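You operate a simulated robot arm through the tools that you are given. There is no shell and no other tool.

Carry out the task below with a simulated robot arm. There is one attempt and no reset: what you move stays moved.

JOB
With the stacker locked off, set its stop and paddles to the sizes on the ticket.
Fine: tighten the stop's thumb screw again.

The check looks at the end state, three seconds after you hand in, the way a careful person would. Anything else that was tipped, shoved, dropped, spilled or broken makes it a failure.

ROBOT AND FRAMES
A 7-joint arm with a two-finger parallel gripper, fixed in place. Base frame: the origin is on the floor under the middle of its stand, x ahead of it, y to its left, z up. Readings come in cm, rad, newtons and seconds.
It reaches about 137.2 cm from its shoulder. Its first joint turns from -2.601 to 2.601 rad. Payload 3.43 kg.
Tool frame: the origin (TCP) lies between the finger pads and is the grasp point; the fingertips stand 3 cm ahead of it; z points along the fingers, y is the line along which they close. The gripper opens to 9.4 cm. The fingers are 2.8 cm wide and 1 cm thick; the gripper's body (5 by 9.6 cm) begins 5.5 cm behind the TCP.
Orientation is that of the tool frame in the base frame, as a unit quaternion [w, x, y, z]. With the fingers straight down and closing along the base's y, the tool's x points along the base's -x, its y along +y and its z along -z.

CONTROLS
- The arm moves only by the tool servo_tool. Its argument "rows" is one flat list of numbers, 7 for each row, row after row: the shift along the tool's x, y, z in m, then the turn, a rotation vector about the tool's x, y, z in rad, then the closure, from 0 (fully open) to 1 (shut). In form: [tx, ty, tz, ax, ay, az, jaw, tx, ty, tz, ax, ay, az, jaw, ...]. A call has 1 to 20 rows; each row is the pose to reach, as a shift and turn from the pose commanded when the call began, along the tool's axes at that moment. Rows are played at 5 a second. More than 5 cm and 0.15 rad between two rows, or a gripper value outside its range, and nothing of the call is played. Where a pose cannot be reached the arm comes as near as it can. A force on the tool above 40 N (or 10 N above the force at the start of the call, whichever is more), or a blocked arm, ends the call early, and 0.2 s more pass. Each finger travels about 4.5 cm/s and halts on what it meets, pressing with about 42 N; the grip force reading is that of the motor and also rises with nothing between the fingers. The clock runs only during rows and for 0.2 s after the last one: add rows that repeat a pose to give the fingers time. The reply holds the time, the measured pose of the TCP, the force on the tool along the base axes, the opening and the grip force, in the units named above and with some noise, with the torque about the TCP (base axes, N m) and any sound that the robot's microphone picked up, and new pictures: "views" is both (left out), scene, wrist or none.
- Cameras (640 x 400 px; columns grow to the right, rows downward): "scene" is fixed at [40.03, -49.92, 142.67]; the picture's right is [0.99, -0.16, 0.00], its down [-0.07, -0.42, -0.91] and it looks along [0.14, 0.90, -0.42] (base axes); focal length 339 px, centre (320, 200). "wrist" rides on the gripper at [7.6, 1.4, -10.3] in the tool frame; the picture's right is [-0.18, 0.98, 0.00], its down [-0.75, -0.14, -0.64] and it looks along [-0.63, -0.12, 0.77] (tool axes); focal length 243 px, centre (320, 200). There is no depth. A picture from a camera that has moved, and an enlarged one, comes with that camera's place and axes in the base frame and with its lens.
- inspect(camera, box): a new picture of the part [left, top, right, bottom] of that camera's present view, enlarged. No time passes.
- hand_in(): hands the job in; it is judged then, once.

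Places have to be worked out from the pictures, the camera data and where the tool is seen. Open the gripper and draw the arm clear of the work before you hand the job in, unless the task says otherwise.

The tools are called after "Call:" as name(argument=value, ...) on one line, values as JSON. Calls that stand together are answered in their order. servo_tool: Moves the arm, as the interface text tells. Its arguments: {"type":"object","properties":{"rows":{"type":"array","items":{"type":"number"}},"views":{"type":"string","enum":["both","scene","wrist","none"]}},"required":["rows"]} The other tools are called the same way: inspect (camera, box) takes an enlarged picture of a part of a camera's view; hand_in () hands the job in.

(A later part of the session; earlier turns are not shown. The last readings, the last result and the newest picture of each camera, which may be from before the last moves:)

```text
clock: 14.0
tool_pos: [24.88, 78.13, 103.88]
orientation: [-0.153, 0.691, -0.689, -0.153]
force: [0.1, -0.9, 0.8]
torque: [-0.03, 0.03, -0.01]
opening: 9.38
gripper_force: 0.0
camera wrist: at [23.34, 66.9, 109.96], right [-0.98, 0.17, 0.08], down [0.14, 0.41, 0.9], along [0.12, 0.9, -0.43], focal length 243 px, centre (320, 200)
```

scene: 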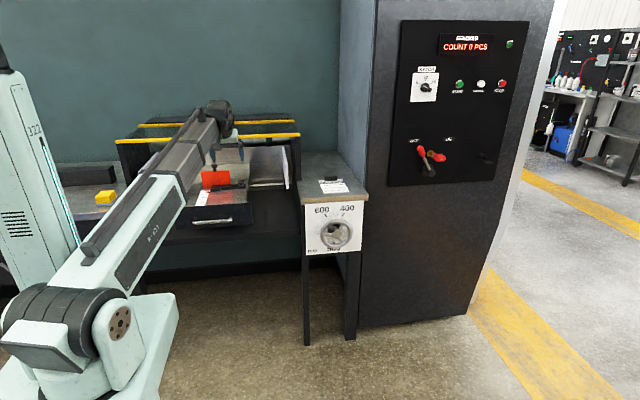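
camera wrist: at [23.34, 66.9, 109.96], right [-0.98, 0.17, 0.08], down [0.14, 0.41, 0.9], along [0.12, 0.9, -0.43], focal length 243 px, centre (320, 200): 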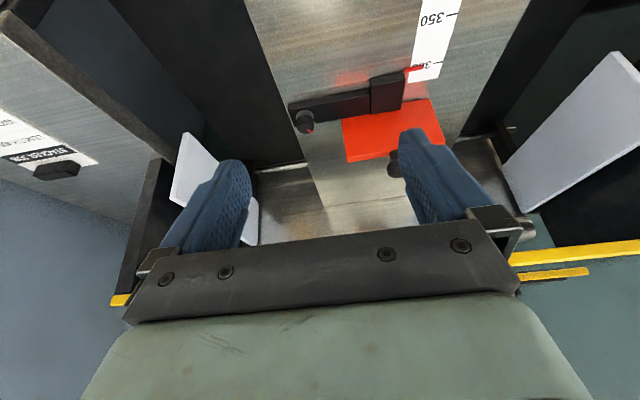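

The thumb screw, the pointer and the scale are clear in the wrist view. I zoom in on them.

Call:
inspect(camera="wrist", box=[275, 90, 335, 140])

Call:
inspect(camera="wrist", box=[360, 0, 480, 100])

Call:
inspect(camera="wrist", box=[240, 40, 500, 220])

```text
8.00 times, centred on (305, 115) of wrist
camera zoom: at [23.34, 66.9, 109.96], right [-0.98, 0.17, 0.08], down [0.14, 0.41, 0.9], along [0.12, 0.9, -0.43], focal length 1941 px, centre (440, 880)
```

zoom: 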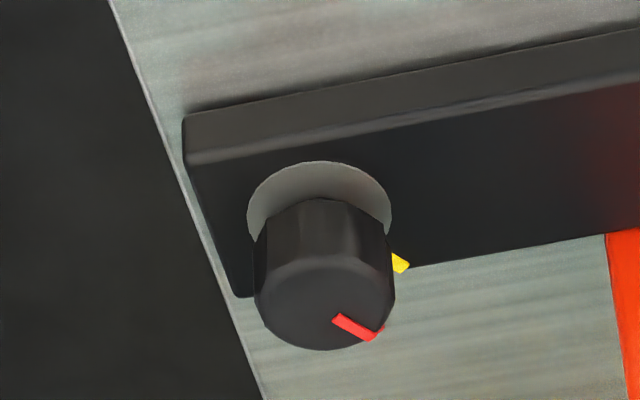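

```text
4.00 times, centred on (420, 50) of wrist
camera zoom: at [23.34, 66.9, 109.96], right [-0.98, 0.17, 0.08], down [0.14, 0.41, 0.9], along [0.12, 0.9, -0.43], focal length 970 px, centre (-80, 800)
```

zoom: 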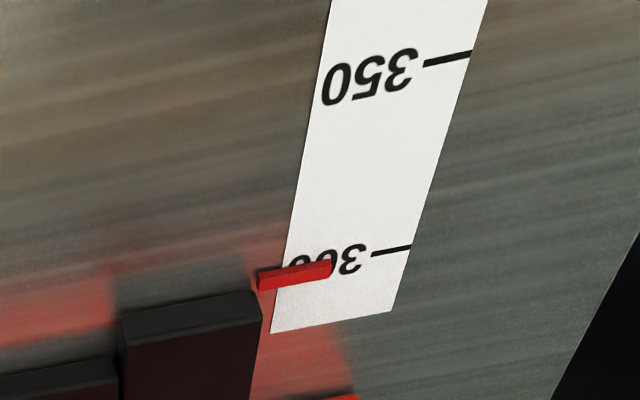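

```text
2.22 times, centred on (370, 130) of wrist
camera zoom: at [23.34, 66.9, 109.96], right [-0.98, 0.17, 0.08], down [0.14, 0.41, 0.9], along [0.12, 0.9, -0.43], focal length 539 px, centre (209, 356)
```

zoom: 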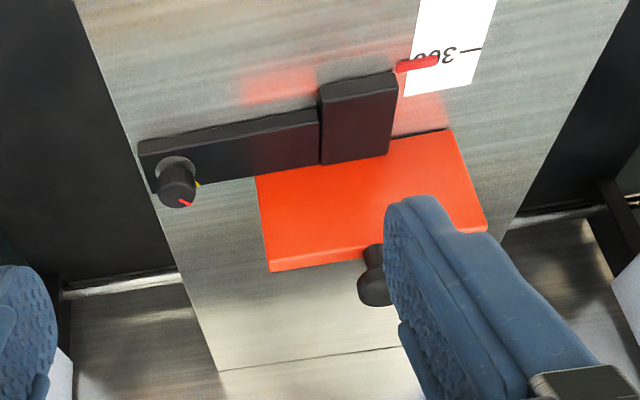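

The thumb screw knob centre is about (27.4, 89.8), z from 87.0 to 89.1, 2.1 cm in diameter. Its red mark lines up with the yellow mark, so it is tight now, and the pointer reads about 296. I part-close the fingers and go just above the knob.

Call:
servo_tool(rows=[-0.011, -0.005, 0.0256, 0, 0, 0, 0.52, -0.022, -0.0101, 0.0511, 0, 0, 0, 0.52, -0.033, -0.0151, 0.0767, 0, 0, 0, 0.52, -0.044, -0.0202, 0.1022, 0, 0, 0, 0.52, -0.055, -0.0252, 0.1278, 0, 0, 0, 0.52, -0.055, -0.0252, 0.1278, 0, 0, 0, 0.52])

Call:
inspect(camera="wrist", box=[220, 80, 420, 220])

Call:
inspect(camera="scene", box=[190, 120, 300, 210])

```text
clock: 15.4
tool_pos: [27.4, 88.49, 94.62]
orientation: [-0.153, 0.691, -0.69, -0.153]
force: [0.7, 0.1, 0.0]
torque: [0.0, -0.02, 0.01]
opening: 4.51
gripper_force: 0.0
camera wrist: at [25.88, 77.29, 100.79], right [-0.98, 0.17, 0.08], down [0.14, 0.41, 0.9], along [0.12, 0.9, -0.43], focal length 243 px, centre (320, 200)
```

scene: 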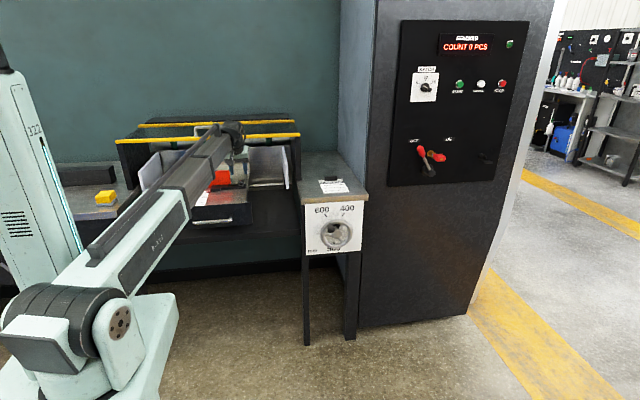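
wrist: 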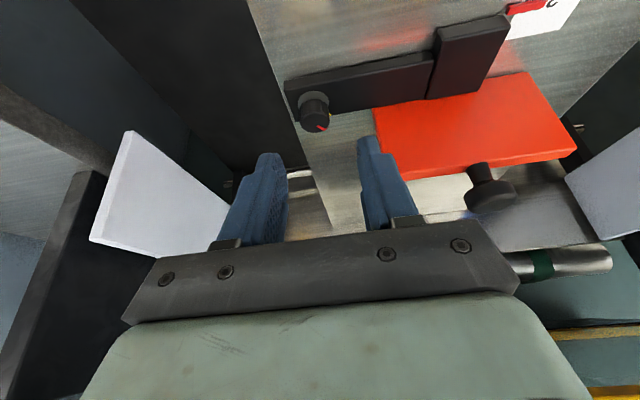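

```text
2.86 times, centred on (320, 150) of wrist
camera zoom: at [25.88, 77.29, 100.79], right [-0.98, 0.17, 0.08], down [0.14, 0.41, 0.9], along [0.12, 0.9, -0.43], focal length 693 px, centre (320, 343)
```

zoom: 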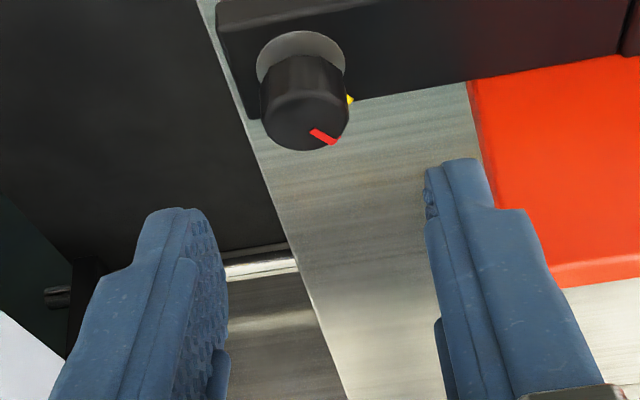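

```text
4.44 times, centred on (245, 165) of scene
camera zoom: at [40.03, -49.92, 142.67], right [0.99, -0.16, 0.0], down [-0.07, -0.42, -0.91], along [0.14, 0.9, -0.42], focal length 1507 px, centre (653, 356)
```

zoom: 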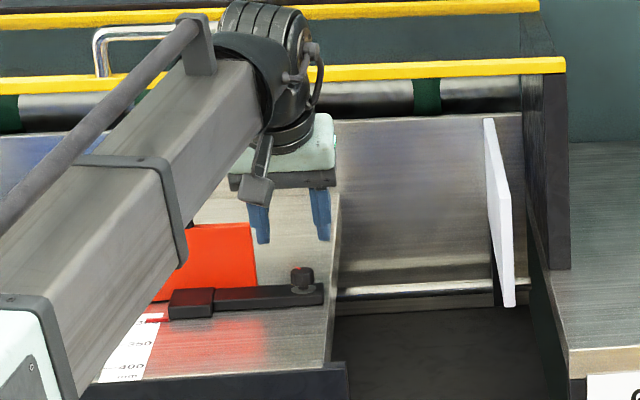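

The knob is centred between the fingers at (27.4, 89.7). I descend 4 cm so the tips sit about 3 mm above the bar, then close on the knob.

Call:
servo_tool(rows=[0.0056, 0, 0.0121, 0, 0, 0, 0.52, 0.0113, 0, 0.0241, 0, 0, 0, 0.52, 0.0169, 0, 0.0362, 0, 0, 0, 0.52, 0.0169, 0, 0.0362, 0, 0, 0, 0.52], views="wrist")

Call:
inspect(camera="wrist", box=[220, 80, 420, 220])

```text
clock: 16.4
tool_pos: [27.4, 88.48, 90.7]
orientation: [-0.153, 0.69, -0.69, -0.154]
force: [0.1, -0.2, 0.7]
torque: [-0.04, -0.03, -0.01]
opening: 4.5
gripper_force: 0.1
camera wrist: at [25.94, 77.27, 96.78], right [-0.98, 0.17, 0.08], down [0.14, 0.41, 0.9], along [0.12, 0.9, -0.43], focal length 243 px, centre (320, 200)
```

wrist: 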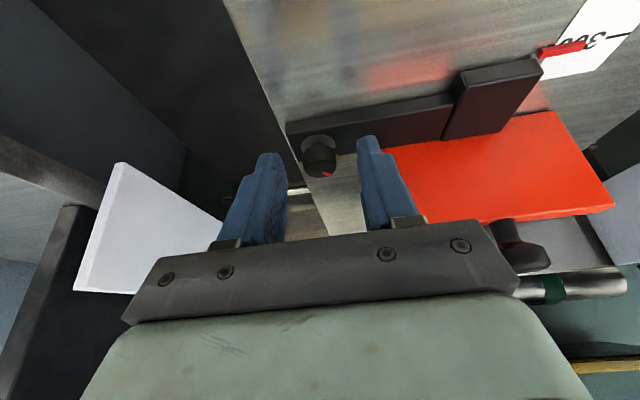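

```text
2.86 times, centred on (320, 150) of wrist
camera zoom: at [25.94, 77.27, 96.78], right [-0.98, 0.17, 0.08], down [0.14, 0.41, 0.9], along [0.12, 0.9, -0.43], focal length 693 px, centre (320, 343)
```

zoom: 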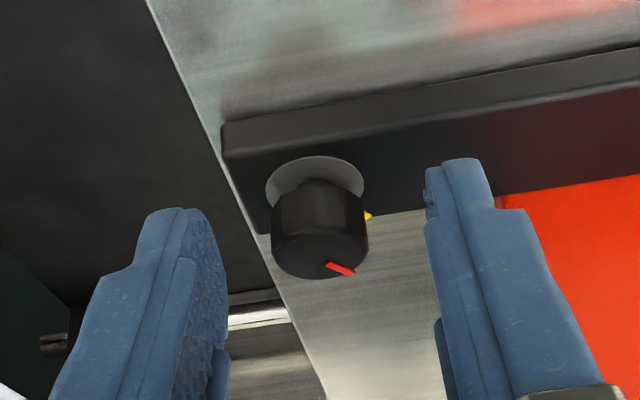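

The fingertips straddle the knob with no contact force. I close the gripper on it.

Call:
servo_tool(rows=[0, 0, 0, 0, 0, 0, 0.7, 0, 0, 0, 0, 0, 0, 0.85, 0, 0, 0, 0, 0, 0, 0.85], views="wrist")

Call:
inspect(camera="wrist", box=[220, 80, 420, 220])

```text
clock: 17.2
tool_pos: [27.4, 88.51, 90.7]
orientation: [-0.154, 0.691, -0.689, -0.153]
force: [4.8, -0.9, 4.7]
torque: [0.0, -0.17, -0.11]
opening: 1.69
gripper_force: 2.9
camera wrist: at [25.99, 77.25, 96.83], right [-0.98, 0.17, 0.08], down [0.14, 0.41, 0.9], along [0.12, 0.9, -0.43], focal length 243 px, centre (320, 200)
```

wrist: 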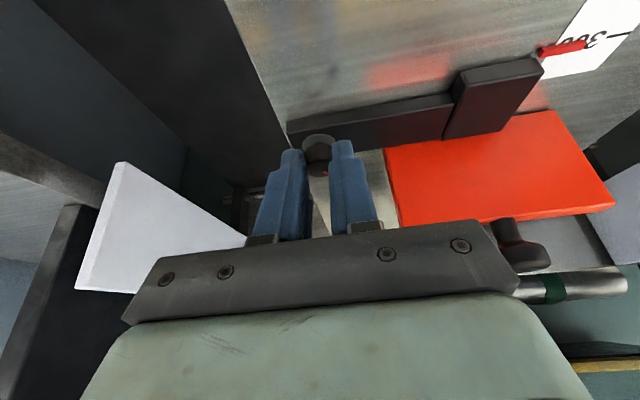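

```text
2.86 times, centred on (320, 150) of wrist
camera zoom: at [25.99, 77.25, 96.83], right [-0.98, 0.17, 0.08], down [0.14, 0.41, 0.9], along [0.12, 0.9, -0.43], focal length 693 px, centre (320, 343)
```

zoom: 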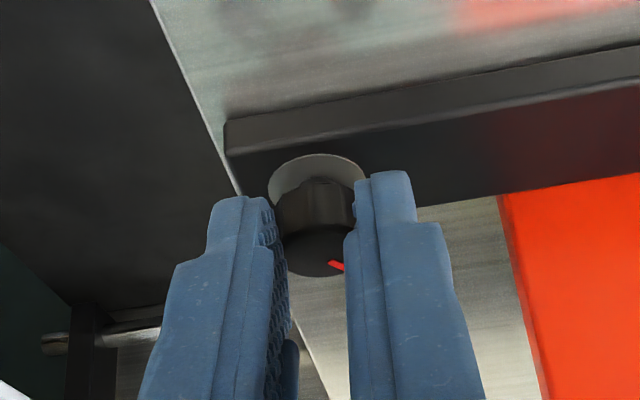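

The grip settled at 1.69 cm on the knob. I tighten the grip and turn the hand counter-clockwise, as seen from above, about the knob's vertical axis by 0.52 rad to loosen, then check.

Call:
servo_tool(rows=[0, 0, 0, 0, 0, 0, 1, 0, 0, 0, 0, 0, 0, 1, -0.0001, -0.0016, 4e-05, -0.0549, 0, -0.1176, 1, -0.0004, -0.0032, 0.0002, -0.1098, 0, -0.2351, 1, -0.0009, -0.0048, 0.0004, -0.1647, 0, -0.3527, 1, -0.0015, -0.0062, 0.0007, -0.2195, 0, -0.4703, 1, -0.0015, -0.0062, 0.0007, -0.2195, 0, -0.4703, 1])

Call:
inspect(camera="wrist", box=[220, 80, 420, 220])

```text
clock: 18.6
tool_pos: [28.21, 88.46, 90.97]
orientation: [-0.115, 0.83, -0.515, -0.183]
force: [2.5, -7.4, 11.4]
torque: [-0.05, -0.03, -0.05]
opening: 0.0
gripper_force: 32.3
stopped in row 6: the force on the tool passed its limit at 42 N (the readings are from after the stop); the commanded pose is now the measured one
camera wrist: at [31.83, 77.8, 96.96], right [-0.95, -0.29, 0.07], down [-0.06, 0.43, 0.9], along [-0.29, 0.86, -0.43], focal length 243 px, centre (320, 200)
```

scene: 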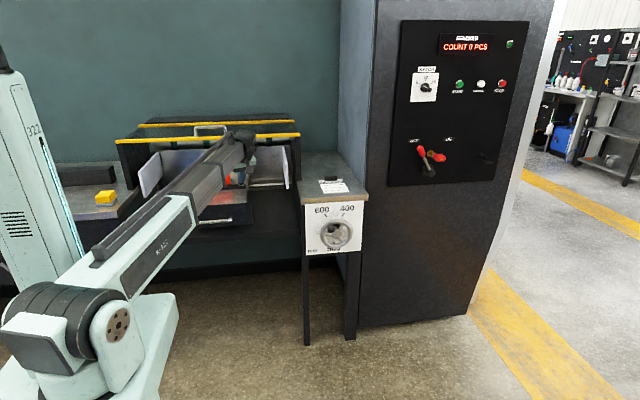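
wrist: 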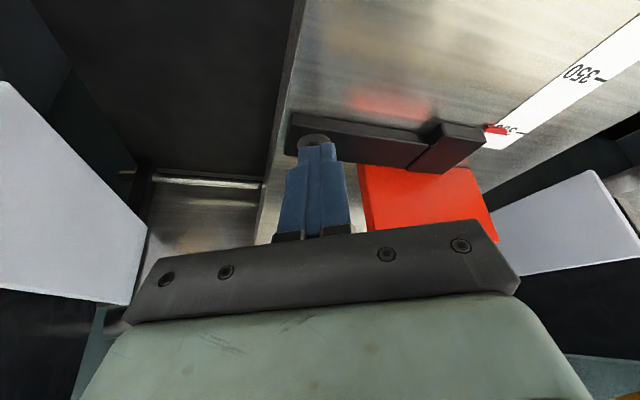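

```text
2.86 times, centred on (320, 150) of wrist
camera zoom: at [31.83, 77.8, 96.96], right [-0.95, -0.29, 0.07], down [-0.06, 0.43, 0.9], along [-0.29, 0.86, -0.43], focal length 693 px, centre (320, 343)
```

zoom: 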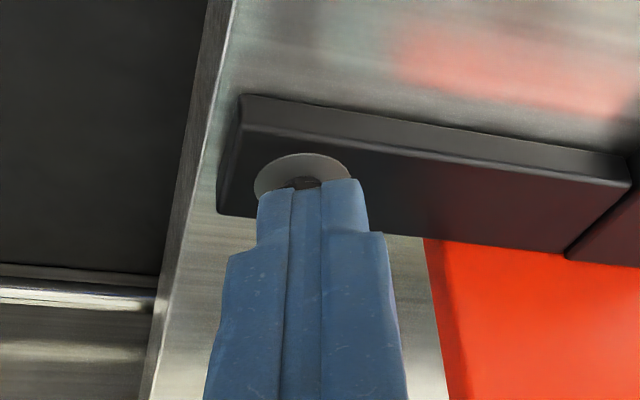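

The fingers slipped off the front of the knob and closed fully: the tilted tips had too little engagement. I back off along the tool axis and look at the knob before trying a steeper grip.

Call:
servo_tool(rows=[0, 0, -0.02, 0, 0, 0, 1, 0, 0, -0.04, 0, 0, 0, 0.7, 0, 0, -0.06, 0, 0, 0, 0.5, 0, 0, -0.06, 0, 0, 0, 0.5], views="wrist")

Call:
inspect(camera="wrist", box=[240, 80, 400, 200])

Call:
inspect(camera="wrist", box=[440, 60, 620, 180])

```text
clock: 19.6
tool_pos: [29.35, 86.32, 96.31]
orientation: [-0.114, 0.83, -0.514, -0.183]
force: [-0.3, 0.4, -0.7]
torque: [-0.02, 0.02, 0.01]
opening: 4.7
gripper_force: 0.2
camera wrist: at [32.94, 75.65, 102.33], right [-0.95, -0.29, 0.08], down [-0.06, 0.43, 0.9], along [-0.29, 0.86, -0.43], focal length 243 px, centre (320, 200)
```

wrist: 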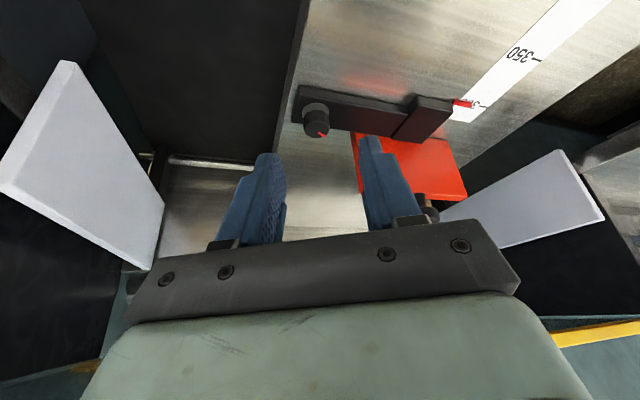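

```text
3.33 times, centred on (320, 140) of wrist
camera zoom: at [32.94, 75.65, 102.33], right [-0.95, -0.29, 0.08], down [-0.06, 0.43, 0.9], along [-0.29, 0.86, -0.43], focal length 809 px, centre (320, 400)
```

zoom: 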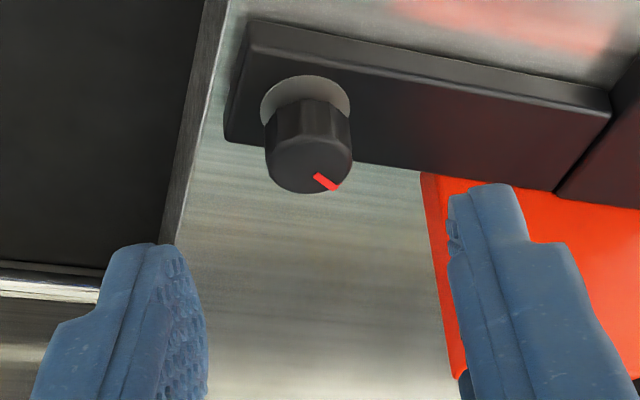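

```text
3.33 times, centred on (530, 120) of wrist
camera zoom: at [32.94, 75.65, 102.33], right [-0.95, -0.29, 0.08], down [-0.06, 0.43, 0.9], along [-0.29, 0.86, -0.43], focal length 809 px, centre (-380, 467)
```

zoom: 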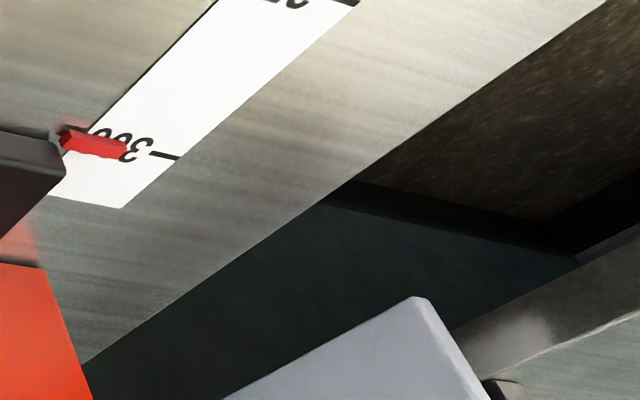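

The knob has hardly moved, perhaps 10° counter-clockwise. I re-approach with the tool more upright (14° tilt), yaw about -20°, and the tips centred over the knob axis, stopping above it first.

Call:
servo_tool(rows=[-0.0035, 0.0008, 0.0046, 0.0385, 0.0258, 0.1094, 0.5, -0.0071, 0.0016, 0.0093, 0.0769, 0.0515, 0.2188, 0.5, -0.0106, 0.0024, 0.0139, 0.1154, 0.0773, 0.3282, 0.5, -0.0142, 0.0032, 0.0185, 0.1539, 0.1031, 0.4376, 0.5, -0.0177, 0.004, 0.0231, 0.1924, 0.1289, 0.547, 0.5, -0.0213, 0.0048, 0.0278, 0.2308, 0.1546, 0.6564, 0.5, -0.0248, 0.0056, 0.0324, 0.2693, 0.1804, 0.7658, 0.5, -0.0248, 0.0056, 0.0324, 0.2693, 0.1804, 0.7658, 0.5])

Call:
inspect(camera="wrist", box=[220, 60, 420, 200])

Call:
inspect(camera="scene", box=[190, 110, 310, 210])

```text
clock: 21.4
tool_pos: [27.19, 89.33, 94.3]
orientation: [0.101, -0.569, 0.813, 0.07]
force: [0.0, 0.1, -0.2]
torque: [0.06, 0.0, -0.01]
opening: 4.72
gripper_force: 0.0
camera wrist: at [22.35, 80.56, 102.44], right [-0.86, 0.51, 0.04], down [0.33, 0.49, 0.81], along [0.39, 0.71, -0.59], focal length 243 px, centre (320, 200)
```

scene: 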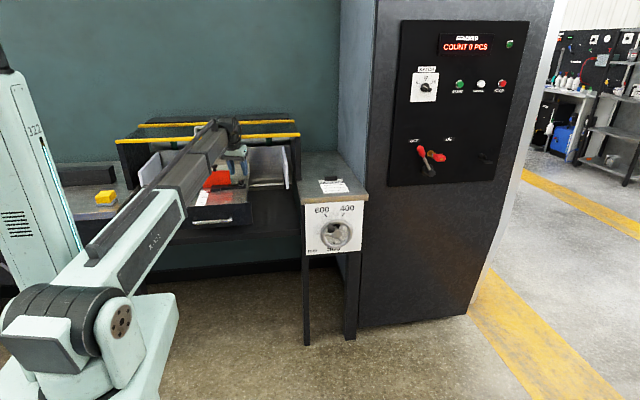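
wrist: 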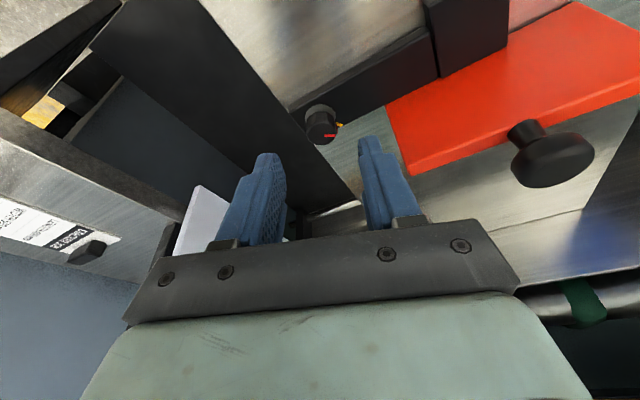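

```text
2.86 times, centred on (320, 130) of wrist
camera zoom: at [22.35, 80.56, 102.44], right [-0.86, 0.51, 0.04], down [0.33, 0.49, 0.81], along [0.39, 0.71, -0.59], focal length 693 px, centre (320, 400)
```

zoom: 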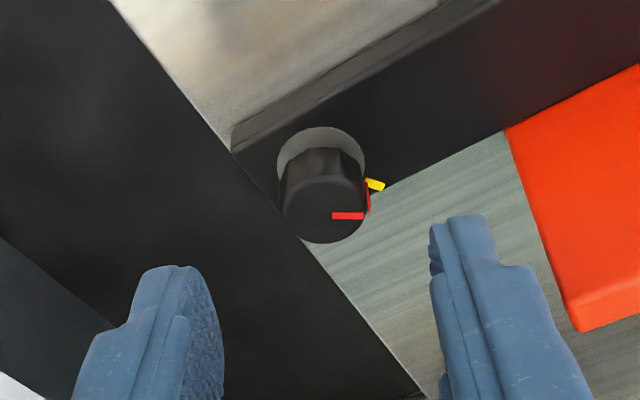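

```text
4.00 times, centred on (250, 160) of scene
camera zoom: at [40.03, -49.92, 142.67], right [0.99, -0.16, 0.0], down [-0.07, -0.42, -0.91], along [0.14, 0.9, -0.42], focal length 1356 px, centre (600, 360)
```

zoom: 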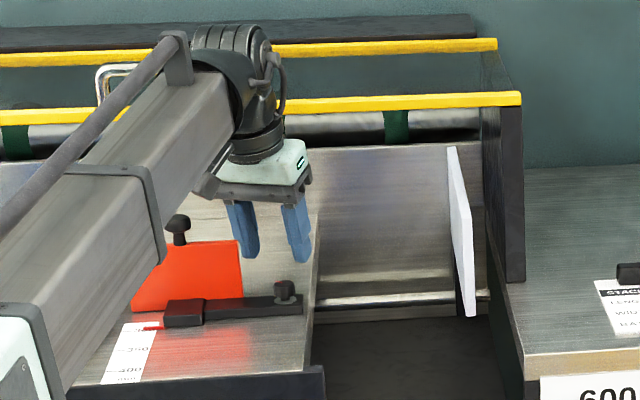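

Red is now about 25° counter-clockwise of the yellow mark, so the screw does turn that way. The fingers are centred over the knob, and I lower them to just above the bar.

Call:
servo_tool(rows=[0.003, 0, 0.0121, 0, 0, 0, 0.5, 0.0061, 0, 0.0242, 0, 0, 0, 0.5, 0.0091, 0, 0.0364, 0, 0, 0, 0.5, 0.0091, 0, 0.0364, 0, 0, 0, 0.5], views="wrist")

Call:
inspect(camera="wrist", box=[240, 90, 400, 200])

Call:
inspect(camera="scene", box=[220, 140, 290, 200])

```text
clock: 22.4
tool_pos: [27.17, 89.3, 90.6]
orientation: [0.101, -0.569, 0.813, 0.071]
force: [-0.2, 0.1, -0.6]
torque: [-0.01, -0.01, 0.0]
opening: 4.71
gripper_force: 0.1
camera wrist: at [22.37, 80.58, 98.66], right [-0.86, 0.5, 0.05], down [0.33, 0.49, 0.81], along [0.38, 0.71, -0.59], focal length 243 px, centre (320, 200)
```

wrist: 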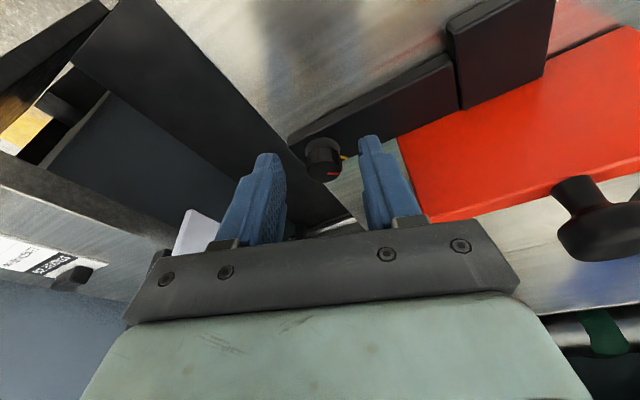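

```text
3.64 times, centred on (320, 145) of wrist
camera zoom: at [22.37, 80.58, 98.66], right [-0.86, 0.5, 0.05], down [0.33, 0.49, 0.81], along [0.38, 0.71, -0.59], focal length 882 px, centre (320, 400)
```

zoom: 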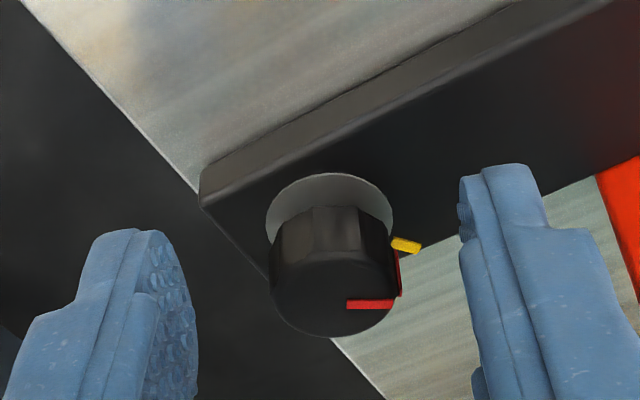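

```text
6.67 times, centred on (255, 170) of scene
camera zoom: at [40.03, -49.92, 142.67], right [0.99, -0.16, 0.0], down [-0.07, -0.42, -0.91], along [0.14, 0.9, -0.42], focal length 2261 px, centre (753, 400)
```

zoom: 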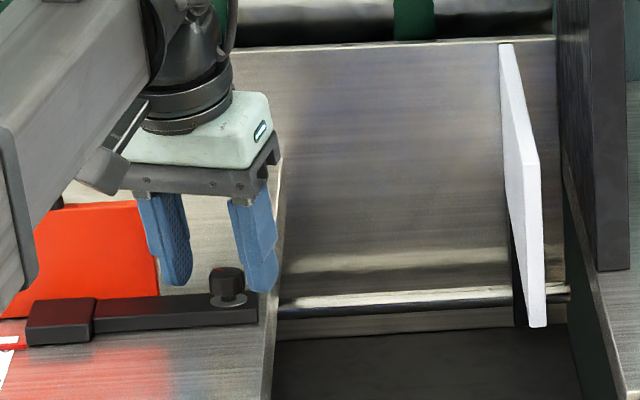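

The tips straddle the knob at the right height; I shift 2 mm along the closing axis to centre and close firmly in stages.

Call:
servo_tool(rows=[0, 0.002, 0, 0, 0, 0, 0.6, 0, 0.002, 0, 0, 0, 0, 0.75, 0, 0.002, 0, 0, 0, 0, 0.9, 0, 0.002, 0, 0, 0, 0, 0.9], views="wrist")

Call:
inspect(camera="wrist", box=[240, 90, 400, 200])

```text
clock: 23.4
tool_pos: [27.13, 89.5, 90.52]
orientation: [0.1, -0.569, 0.813, 0.071]
force: [5.8, -2.3, -0.3]
torque: [-0.06, -0.27, -0.04]
opening: 2.11
gripper_force: 44.8
camera wrist: at [22.25, 80.61, 98.69], right [-0.86, 0.51, 0.04], down [0.33, 0.49, 0.81], along [0.39, 0.71, -0.59], focal length 243 px, centre (320, 200)
```

wrist: 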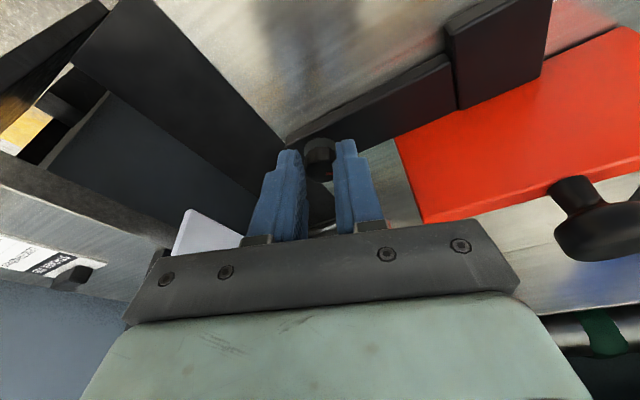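

```text
3.64 times, centred on (320, 145) of wrist
camera zoom: at [22.25, 80.61, 98.69], right [-0.86, 0.51, 0.04], down [0.33, 0.49, 0.81], along [0.39, 0.71, -0.59], focal length 882 px, centre (320, 400)
```

zoom: 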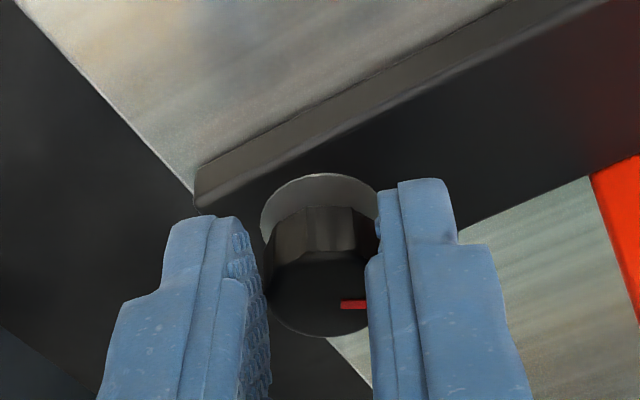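

Now I have a firm grip: opening 2.11 cm, 45 N. I turn counter-clockwise about the knob axis by 0.52 rad and check that the knob follows.

Call:
servo_tool(rows=[0, -0.0004, 0, -0.0317, 0, -0.126, 0.95, -0.0001, -0.0008, 0, -0.0634, 0, -0.2521, 0.95, -0.0002, -0.0011, 0, -0.0951, 0, -0.3781, 0.95, -0.0004, -0.0015, 0.0001, -0.1268, 0, -0.5042, 0.95, -0.0004, -0.0015, 0.0001, -0.1268, 0, -0.5042, 0.95], views="wrist")

Call:
inspect(camera="wrist", box=[240, 90, 400, 200])

```text
clock: 24.4
tool_pos: [27.8, 89.33, 90.61]
orientation: [-0.085, 0.751, -0.649, -0.088]
force: [6.6, -2.5, -0.1]
torque: [0.17, -0.13, -0.08]
opening: 2.11
gripper_force: 45.0
stopped in row 5: the force on the tool passed its limit at 41 N (the readings are from after the stop); the commanded pose is now the measured one
camera wrist: at [27.59, 79.35, 98.7], right [-1.0, 0.03, 0.03], down [0.05, 0.59, 0.81], along [0.01, 0.81, -0.59], focal length 243 px, centre (320, 200)
```

wrist: 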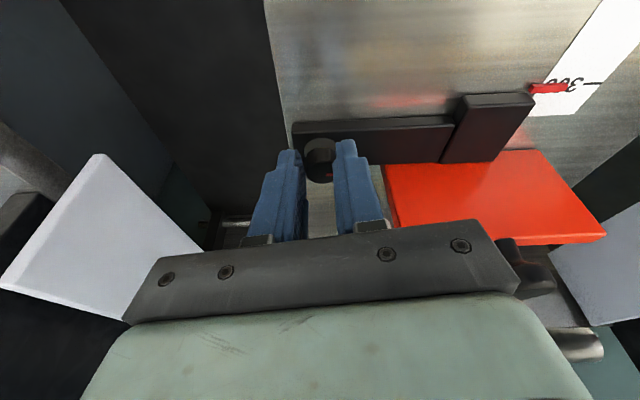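

```text
3.64 times, centred on (320, 145) of wrist
camera zoom: at [27.59, 79.35, 98.7], right [-1.0, 0.03, 0.03], down [0.05, 0.59, 0.81], along [0.01, 0.81, -0.59], focal length 882 px, centre (320, 400)
```

zoom: 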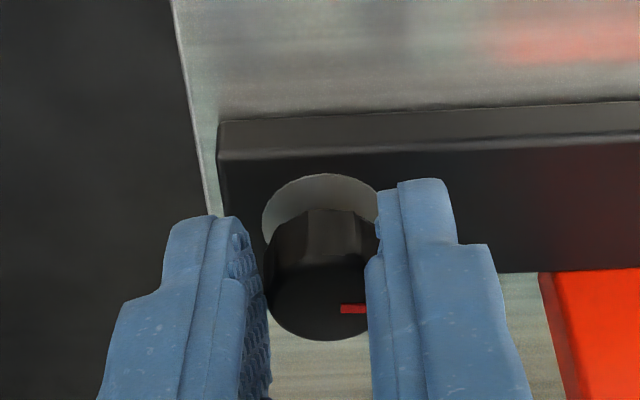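

The knob follows: the red mark keeps its place relative to the fingers, so it has turned about 28° more. The stop came from small sideways loading, so I continue turning with a slight relief in +x.

Call:
servo_tool(rows=[0, -0.0015, 0, -0.0315, -0.0017, -0.1262, 0.95, -0.0001, -0.002, 0, -0.0631, -0.0035, -0.2523, 0.95, -0.0003, -0.0025, 0, -0.0946, -0.0052, -0.3785, 0.95, -0.0005, -0.003, 0.0001, -0.1262, -0.007, -0.5046, 0.95], views="wrist")

Call:
inspect(camera="wrist", box=[240, 90, 400, 200])

```text
clock: 25.6
tool_pos: [28.45, 89.5, 90.6]
orientation: [-0.062, 0.893, -0.434, -0.102]
force: [6.7, -1.8, -0.2]
torque: [0.35, 0.01, -0.05]
opening: 2.11
gripper_force: 44.7
stopped in row 4: the force on the tool passed its limit at 41 N (the readings are from after the stop); the commanded pose is now the measured one
camera wrist: at [33.17, 80.76, 98.74], right [-0.88, -0.47, 0.02], down [-0.26, 0.53, 0.8], along [-0.39, 0.71, -0.59], focal length 243 px, centre (320, 200)
```

wrist: 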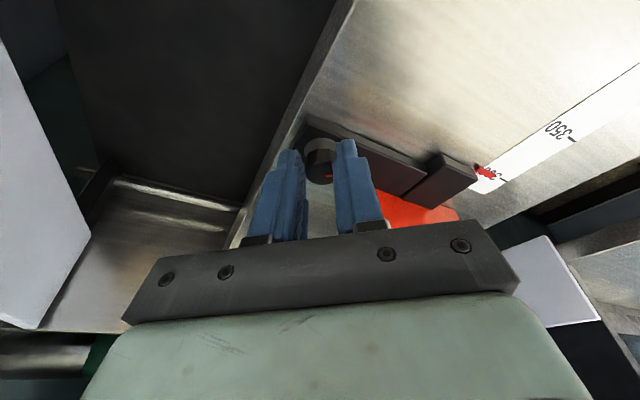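

```text
3.64 times, centred on (320, 145) of wrist
camera zoom: at [33.17, 80.76, 98.74], right [-0.88, -0.47, 0.02], down [-0.26, 0.53, 0.8], along [-0.39, 0.71, -0.59], focal length 882 px, centre (320, 400)
```

zoom: 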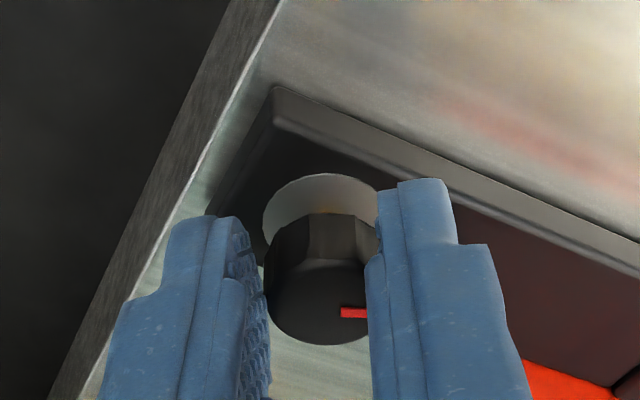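

The knob has now turned roughly 70° from tight. The TCP track fits a knob axis at about (27.6, 90.7), slightly deeper than assumed. I continue 0.52 rad using that pivot.

Call:
servo_tool(rows=[-0.0001, -0.0018, 0, -0.0307, -0.0029, -0.1263, 0.95, -0.0004, -0.0035, 0.0001, -0.0614, -0.0057, -0.2526, 0.95, -0.001, -0.0052, 0.0002, -0.092, -0.0086, -0.3789, 0.95, -0.0018, -0.0068, 0.0004, -0.1227, -0.0114, -0.5052, 0.95], views="wrist")

Call:
inspect(camera="wrist", box=[240, 90, 400, 200])

```text
clock: 26.6
tool_pos: [28.97, 90.02, 90.62]
orientation: [-0.032, 0.975, -0.188, -0.116]
force: [15.9, 0.8, -0.6]
torque: [-0.32, -1.18, -0.14]
opening: 2.1
gripper_force: 45.2
camera wrist: at [37.37, 84.93, 98.74], right [-0.54, -0.84, 0.02], down [-0.49, 0.33, 0.8], along [-0.69, 0.42, -0.59], focal length 243 px, centre (320, 200)
```

wrist: 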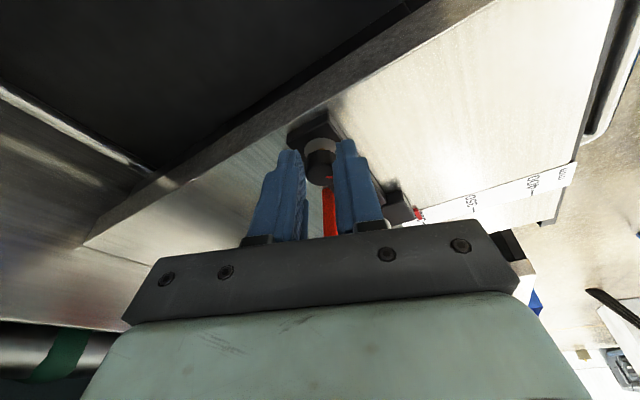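

```text
3.64 times, centred on (320, 145) of wrist
camera zoom: at [37.37, 84.93, 98.74], right [-0.54, -0.84, 0.02], down [-0.49, 0.33, 0.8], along [-0.69, 0.42, -0.59], focal length 882 px, centre (320, 400)
```

zoom: 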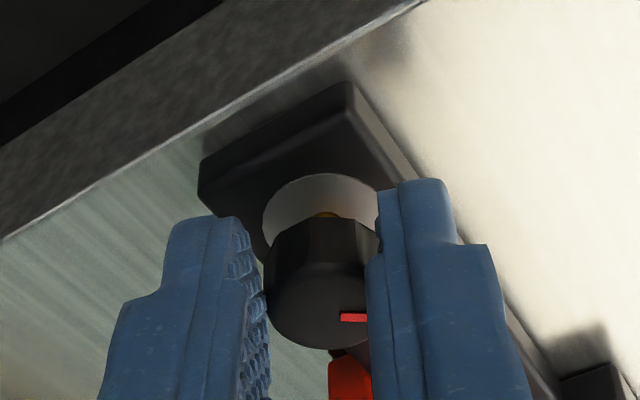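

The knob turned another 30°, about 100° in all, and brass thread now shows beneath it, so the clamp is backing off. I open the fingers, lift clear and look.

Call:
servo_tool(rows=[0, 0, 0, 0, 0, 0, 0.7, 0, 0, 0, 0, 0, 0, 0.5, -0.0024, -0.0002, -0.0097, 0, 0, 0, 0.5, -0.0047, -0.0004, -0.0194, 0, 0, 0, 0.5, -0.0095, -0.0008, -0.0389, 0, 0, 0, 0.5, -0.0142, -0.0011, -0.0583, 0, 0, 0, 0.5])

Call:
inspect(camera="wrist", box=[240, 70, 400, 190])

Call:
inspect(camera="scene", box=[190, 110, 310, 210])

```text
clock: 28.0
tool_pos: [28.9, 90.05, 96.64]
orientation: [-0.033, 0.975, -0.189, -0.116]
force: [-0.5, 0.1, -0.4]
torque: [0.01, 0.01, 0.0]
opening: 4.7
gripper_force: 0.1
camera wrist: at [37.27, 84.87, 104.79], right [-0.54, -0.84, 0.02], down [-0.49, 0.33, 0.81], along [-0.69, 0.42, -0.59], focal length 243 px, centre (320, 200)
```

scene: 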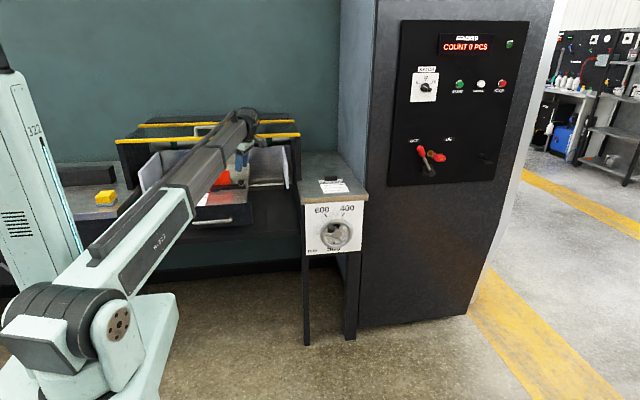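
wrist: 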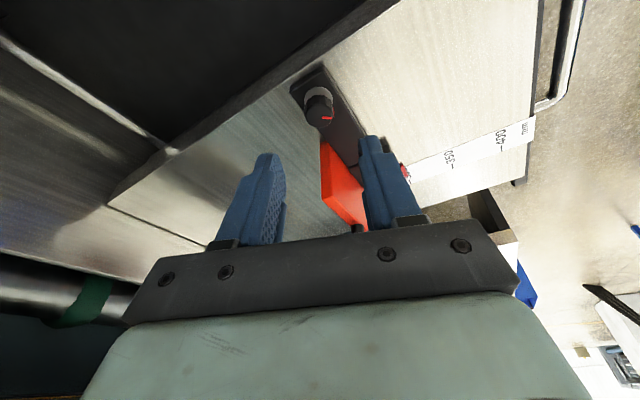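

```text
3.33 times, centred on (320, 130) of wrist
camera zoom: at [37.27, 84.87, 104.79], right [-0.54, -0.84, 0.02], down [-0.49, 0.33, 0.81], along [-0.69, 0.42, -0.59], focal length 809 px, centre (320, 433)
```

zoom: 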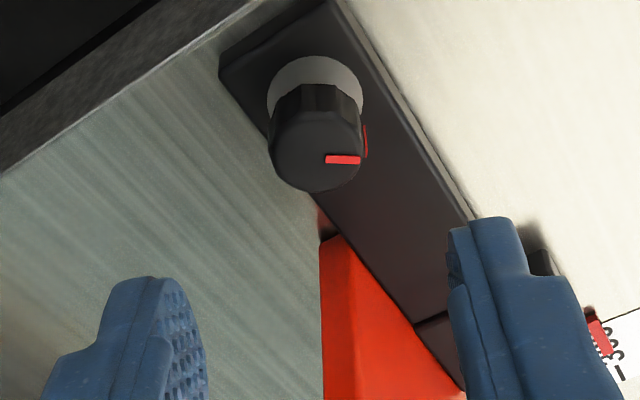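

```text
4.00 times, centred on (250, 160) of scene
camera zoom: at [40.03, -49.92, 142.67], right [0.99, -0.16, 0.0], down [-0.07, -0.42, -0.91], along [0.14, 0.9, -0.42], focal length 1356 px, centre (600, 360)
```

zoom: 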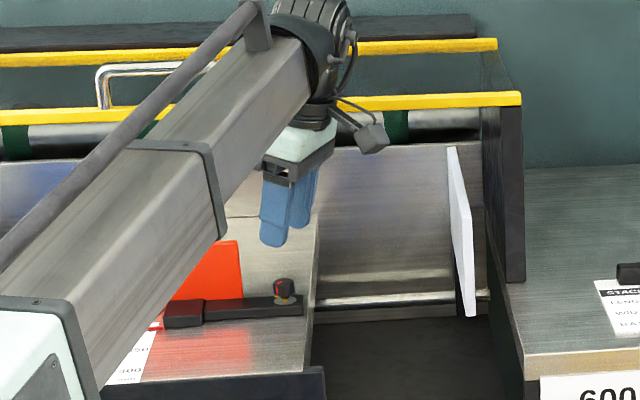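

The knob now stands a few millimetres higher, with its mark turned about 100° counter-clockwise. I swing the hand back to face +y and look at the stop's own knob, to test whether the stop slides.

Call:
servo_tool(rows=[-0.0051, 0.0111, -0.0051, 0.0364, -0.0093, 0.1267, 0.5, -0.0102, 0.0221, -0.0102, 0.0728, -0.0185, 0.2534, 0.5, -0.0153, 0.0332, -0.0154, 0.1092, -0.0278, 0.3801, 0.5, -0.0204, 0.0443, -0.0205, 0.1456, -0.0371, 0.5068, 0.5, -0.0255, 0.0553, -0.0256, 0.1821, -0.0463, 0.6334, 0.5, -0.0306, 0.0664, -0.0307, 0.2185, -0.0556, 0.7601, 0.5, -0.0357, 0.0775, -0.0358, 0.2549, -0.0649, 0.8868, 0.5, -0.0408, 0.0885, -0.041, 0.2913, -0.0741, 1.0135, 0.5, -0.0459, 0.0996, -0.0461, 0.3277, -0.0834, 1.1402, 0.5, -0.0459, 0.0996, -0.0461, 0.3277, -0.0834, 1.1402, 0.5])

Call:
inspect(camera="wrist", box=[240, 20, 480, 200])

```text
clock: 30.2
tool_pos: [21.82, 81.98, 102.11]
orientation: [0.123, -0.695, 0.698, 0.122]
force: [1.1, 0.7, 0.3]
torque: [0.0, 0.05, -0.01]
opening: 4.67
gripper_force: 0.0
camera wrist: at [20.37, 71.3, 109.05], right [-0.98, 0.18, 0.06], down [0.14, 0.49, 0.86], along [0.12, 0.85, -0.5], focal length 243 px, centre (320, 200)
```

scene: 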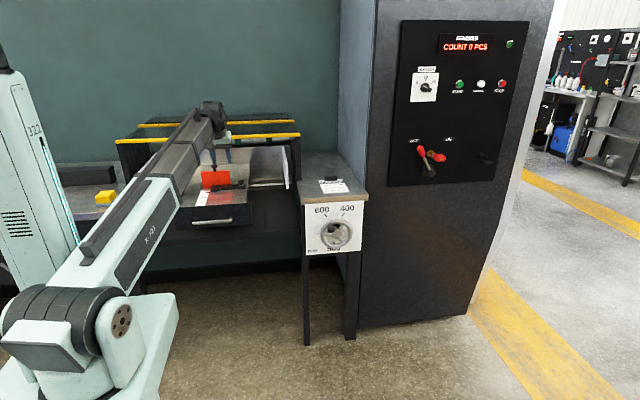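
wrist: 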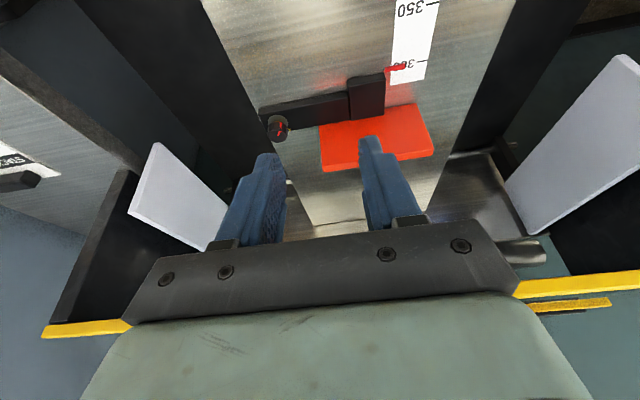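

```text
2.22 times, centred on (360, 110) of wrist
camera zoom: at [20.37, 71.3, 109.05], right [-0.98, 0.18, 0.06], down [0.14, 0.49, 0.86], along [0.12, 0.85, -0.5], focal length 539 px, centre (231, 400)
```

zoom: 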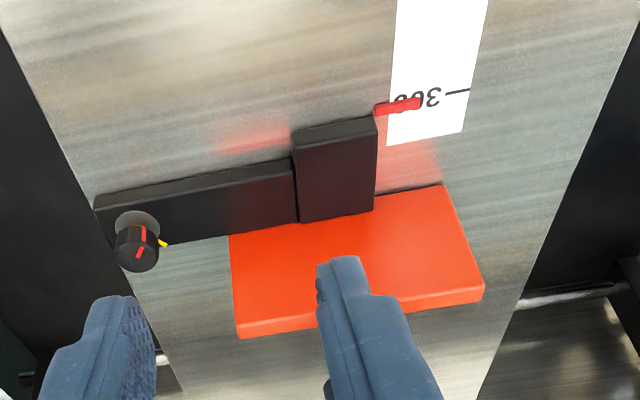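

The stop's top knob is hidden behind a finger. I shift to x ≈ 17, open wider and look at it between the fingers.

Call:
servo_tool(rows=[0, 0.015, 0, 0, 0, 0, 0.45, 0, 0.03, 0, 0, 0, 0, 0.4, 0, 0.045, 0, 0, 0, 0, 0.4, 0, 0.045, 0, 0, 0, 0, 0.4])

Call:
inspect(camera="wrist", box=[200, 40, 440, 220])

Call:
inspect(camera="scene", box=[180, 110, 290, 220])

```text
clock: 31.2
tool_pos: [17.29, 81.92, 102.06]
orientation: [0.123, -0.695, 0.697, 0.123]
force: [0.3, 0.4, 0.2]
torque: [-0.01, -0.01, -0.01]
opening: 5.61
gripper_force: 0.1
camera wrist: at [15.82, 71.33, 109.03], right [-0.98, 0.17, 0.06], down [0.14, 0.49, 0.86], along [0.12, 0.85, -0.5], focal length 243 px, centre (320, 200)
```

scene: 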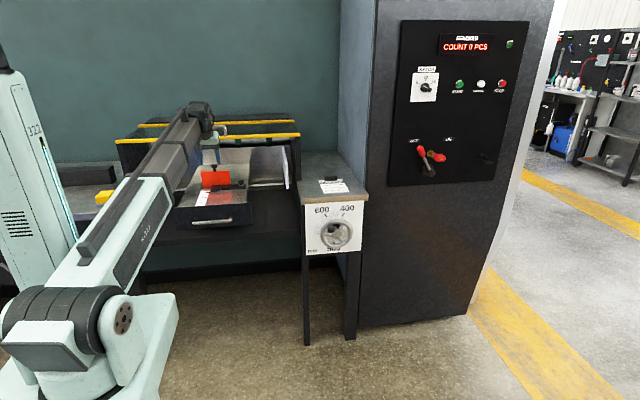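
wrist: 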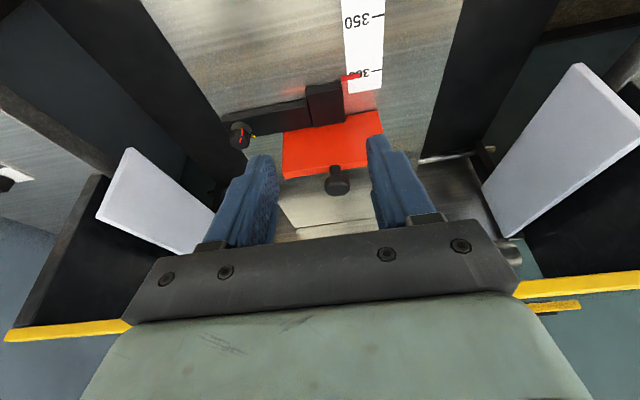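

```text
2.22 times, centred on (320, 130) of wrist
camera zoom: at [15.82, 71.33, 109.03], right [-0.98, 0.17, 0.06], down [0.14, 0.49, 0.86], along [0.12, 0.85, -0.5], focal length 539 px, centre (320, 356)
```

zoom: 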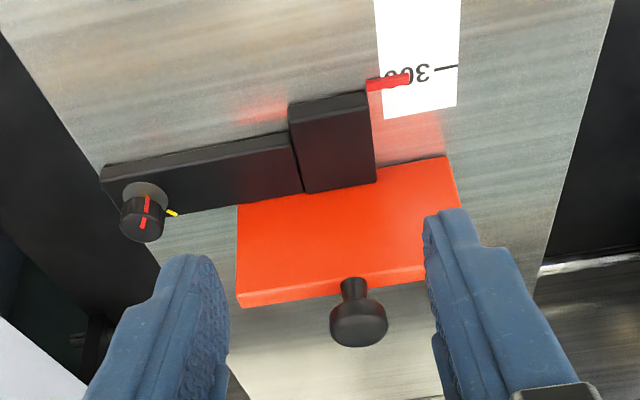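

```text
3.64 times, centred on (235, 165) of scene
camera zoom: at [40.03, -49.92, 142.67], right [0.99, -0.16, 0.0], down [-0.07, -0.42, -0.91], along [0.14, 0.9, -0.42], focal length 1233 px, centre (629, 327)
```

zoom: 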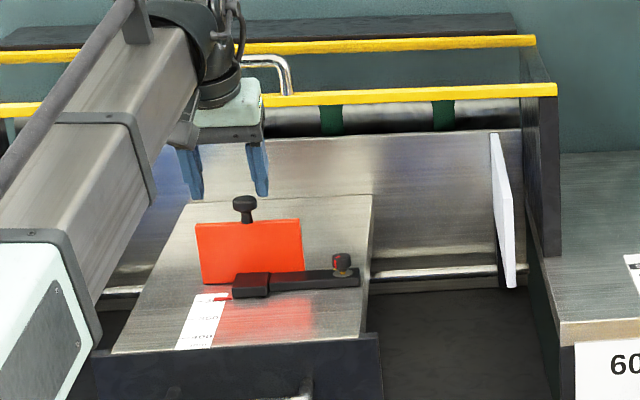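

I see the stop's knob clearly at roughly (17, 92.5, 95.4), with the pointer at about 297. I tilt to 30° for guard clearance and bring the open fingers around the knob head.

Call:
servo_tool(rows=[-0.0146, 0.0008, 0.0165, 0, -0.0349, 0, 0.4, -0.0291, 0.0015, 0.033, 0, -0.0698, 0, 0.4, -0.0437, 0.0023, 0.0495, 0, -0.1047, 0, 0.4, -0.0583, 0.003, 0.066, 0, -0.1396, 0, 0.4, -0.0729, 0.0038, 0.0825, 0, -0.1745, 0, 0.4, -0.0729, 0.0038, 0.0825, 0, -0.1745, 0, 0.4])

Call:
inspect(camera="wrist", box=[220, 80, 420, 220])

Call:
inspect(camera="scene", box=[180, 110, 290, 220])

```text
clock: 32.6
tool_pos: [16.95, 91.77, 96.75]
orientation: [0.183, -0.682, 0.684, 0.183]
force: [0.2, -0.2, 0.3]
torque: [0.0, -0.01, 0.01]
opening: 5.65
gripper_force: 0.1
camera wrist: at [15.47, 80.01, 101.81], right [-0.98, 0.16, 0.09], down [0.14, 0.33, 0.93], along [0.12, 0.93, -0.35], focal length 243 px, centre (320, 200)
```

scene: 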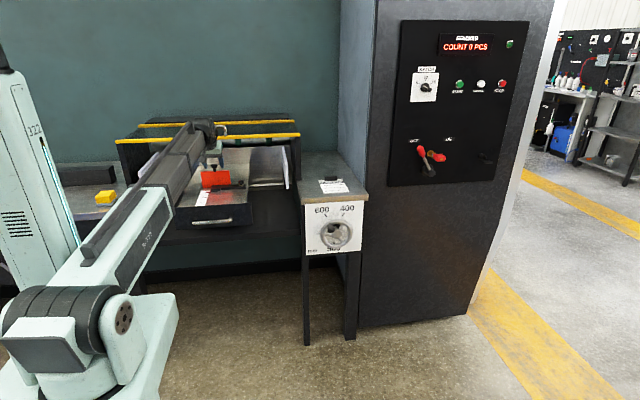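
wrist: 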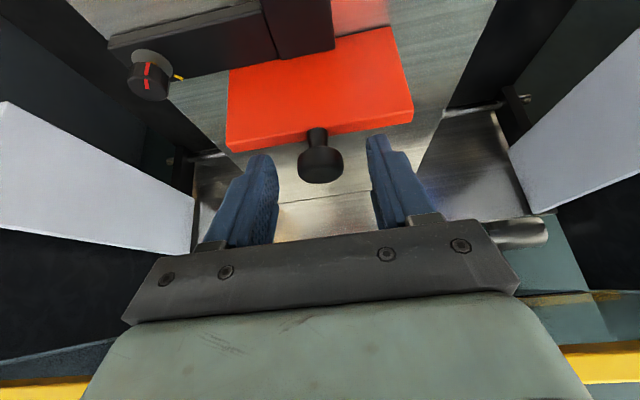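

```text
2.86 times, centred on (320, 150) of wrist
camera zoom: at [15.47, 80.01, 101.81], right [-0.98, 0.16, 0.09], down [0.14, 0.33, 0.93], along [0.12, 0.93, -0.35], focal length 693 px, centre (320, 343)
```

zoom: 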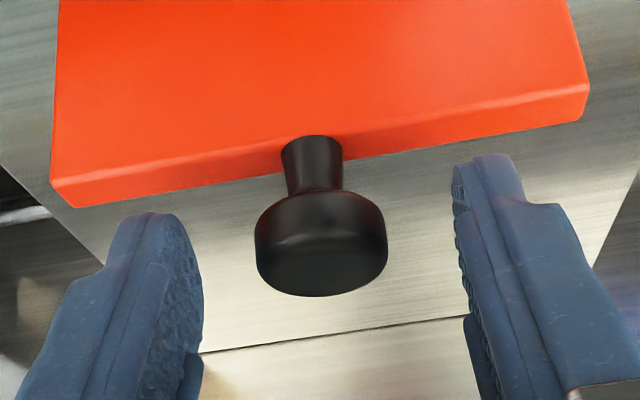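

```text
3.64 times, centred on (235, 165) of scene
camera zoom: at [40.03, -49.92, 142.67], right [0.99, -0.16, 0.0], down [-0.07, -0.42, -0.91], along [0.14, 0.9, -0.42], focal length 1233 px, centre (629, 327)
```

zoom: 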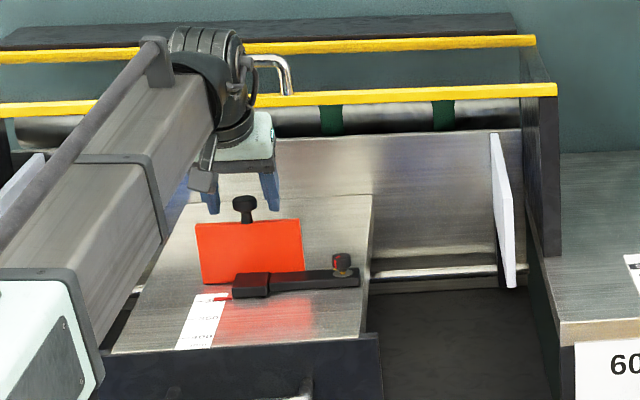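

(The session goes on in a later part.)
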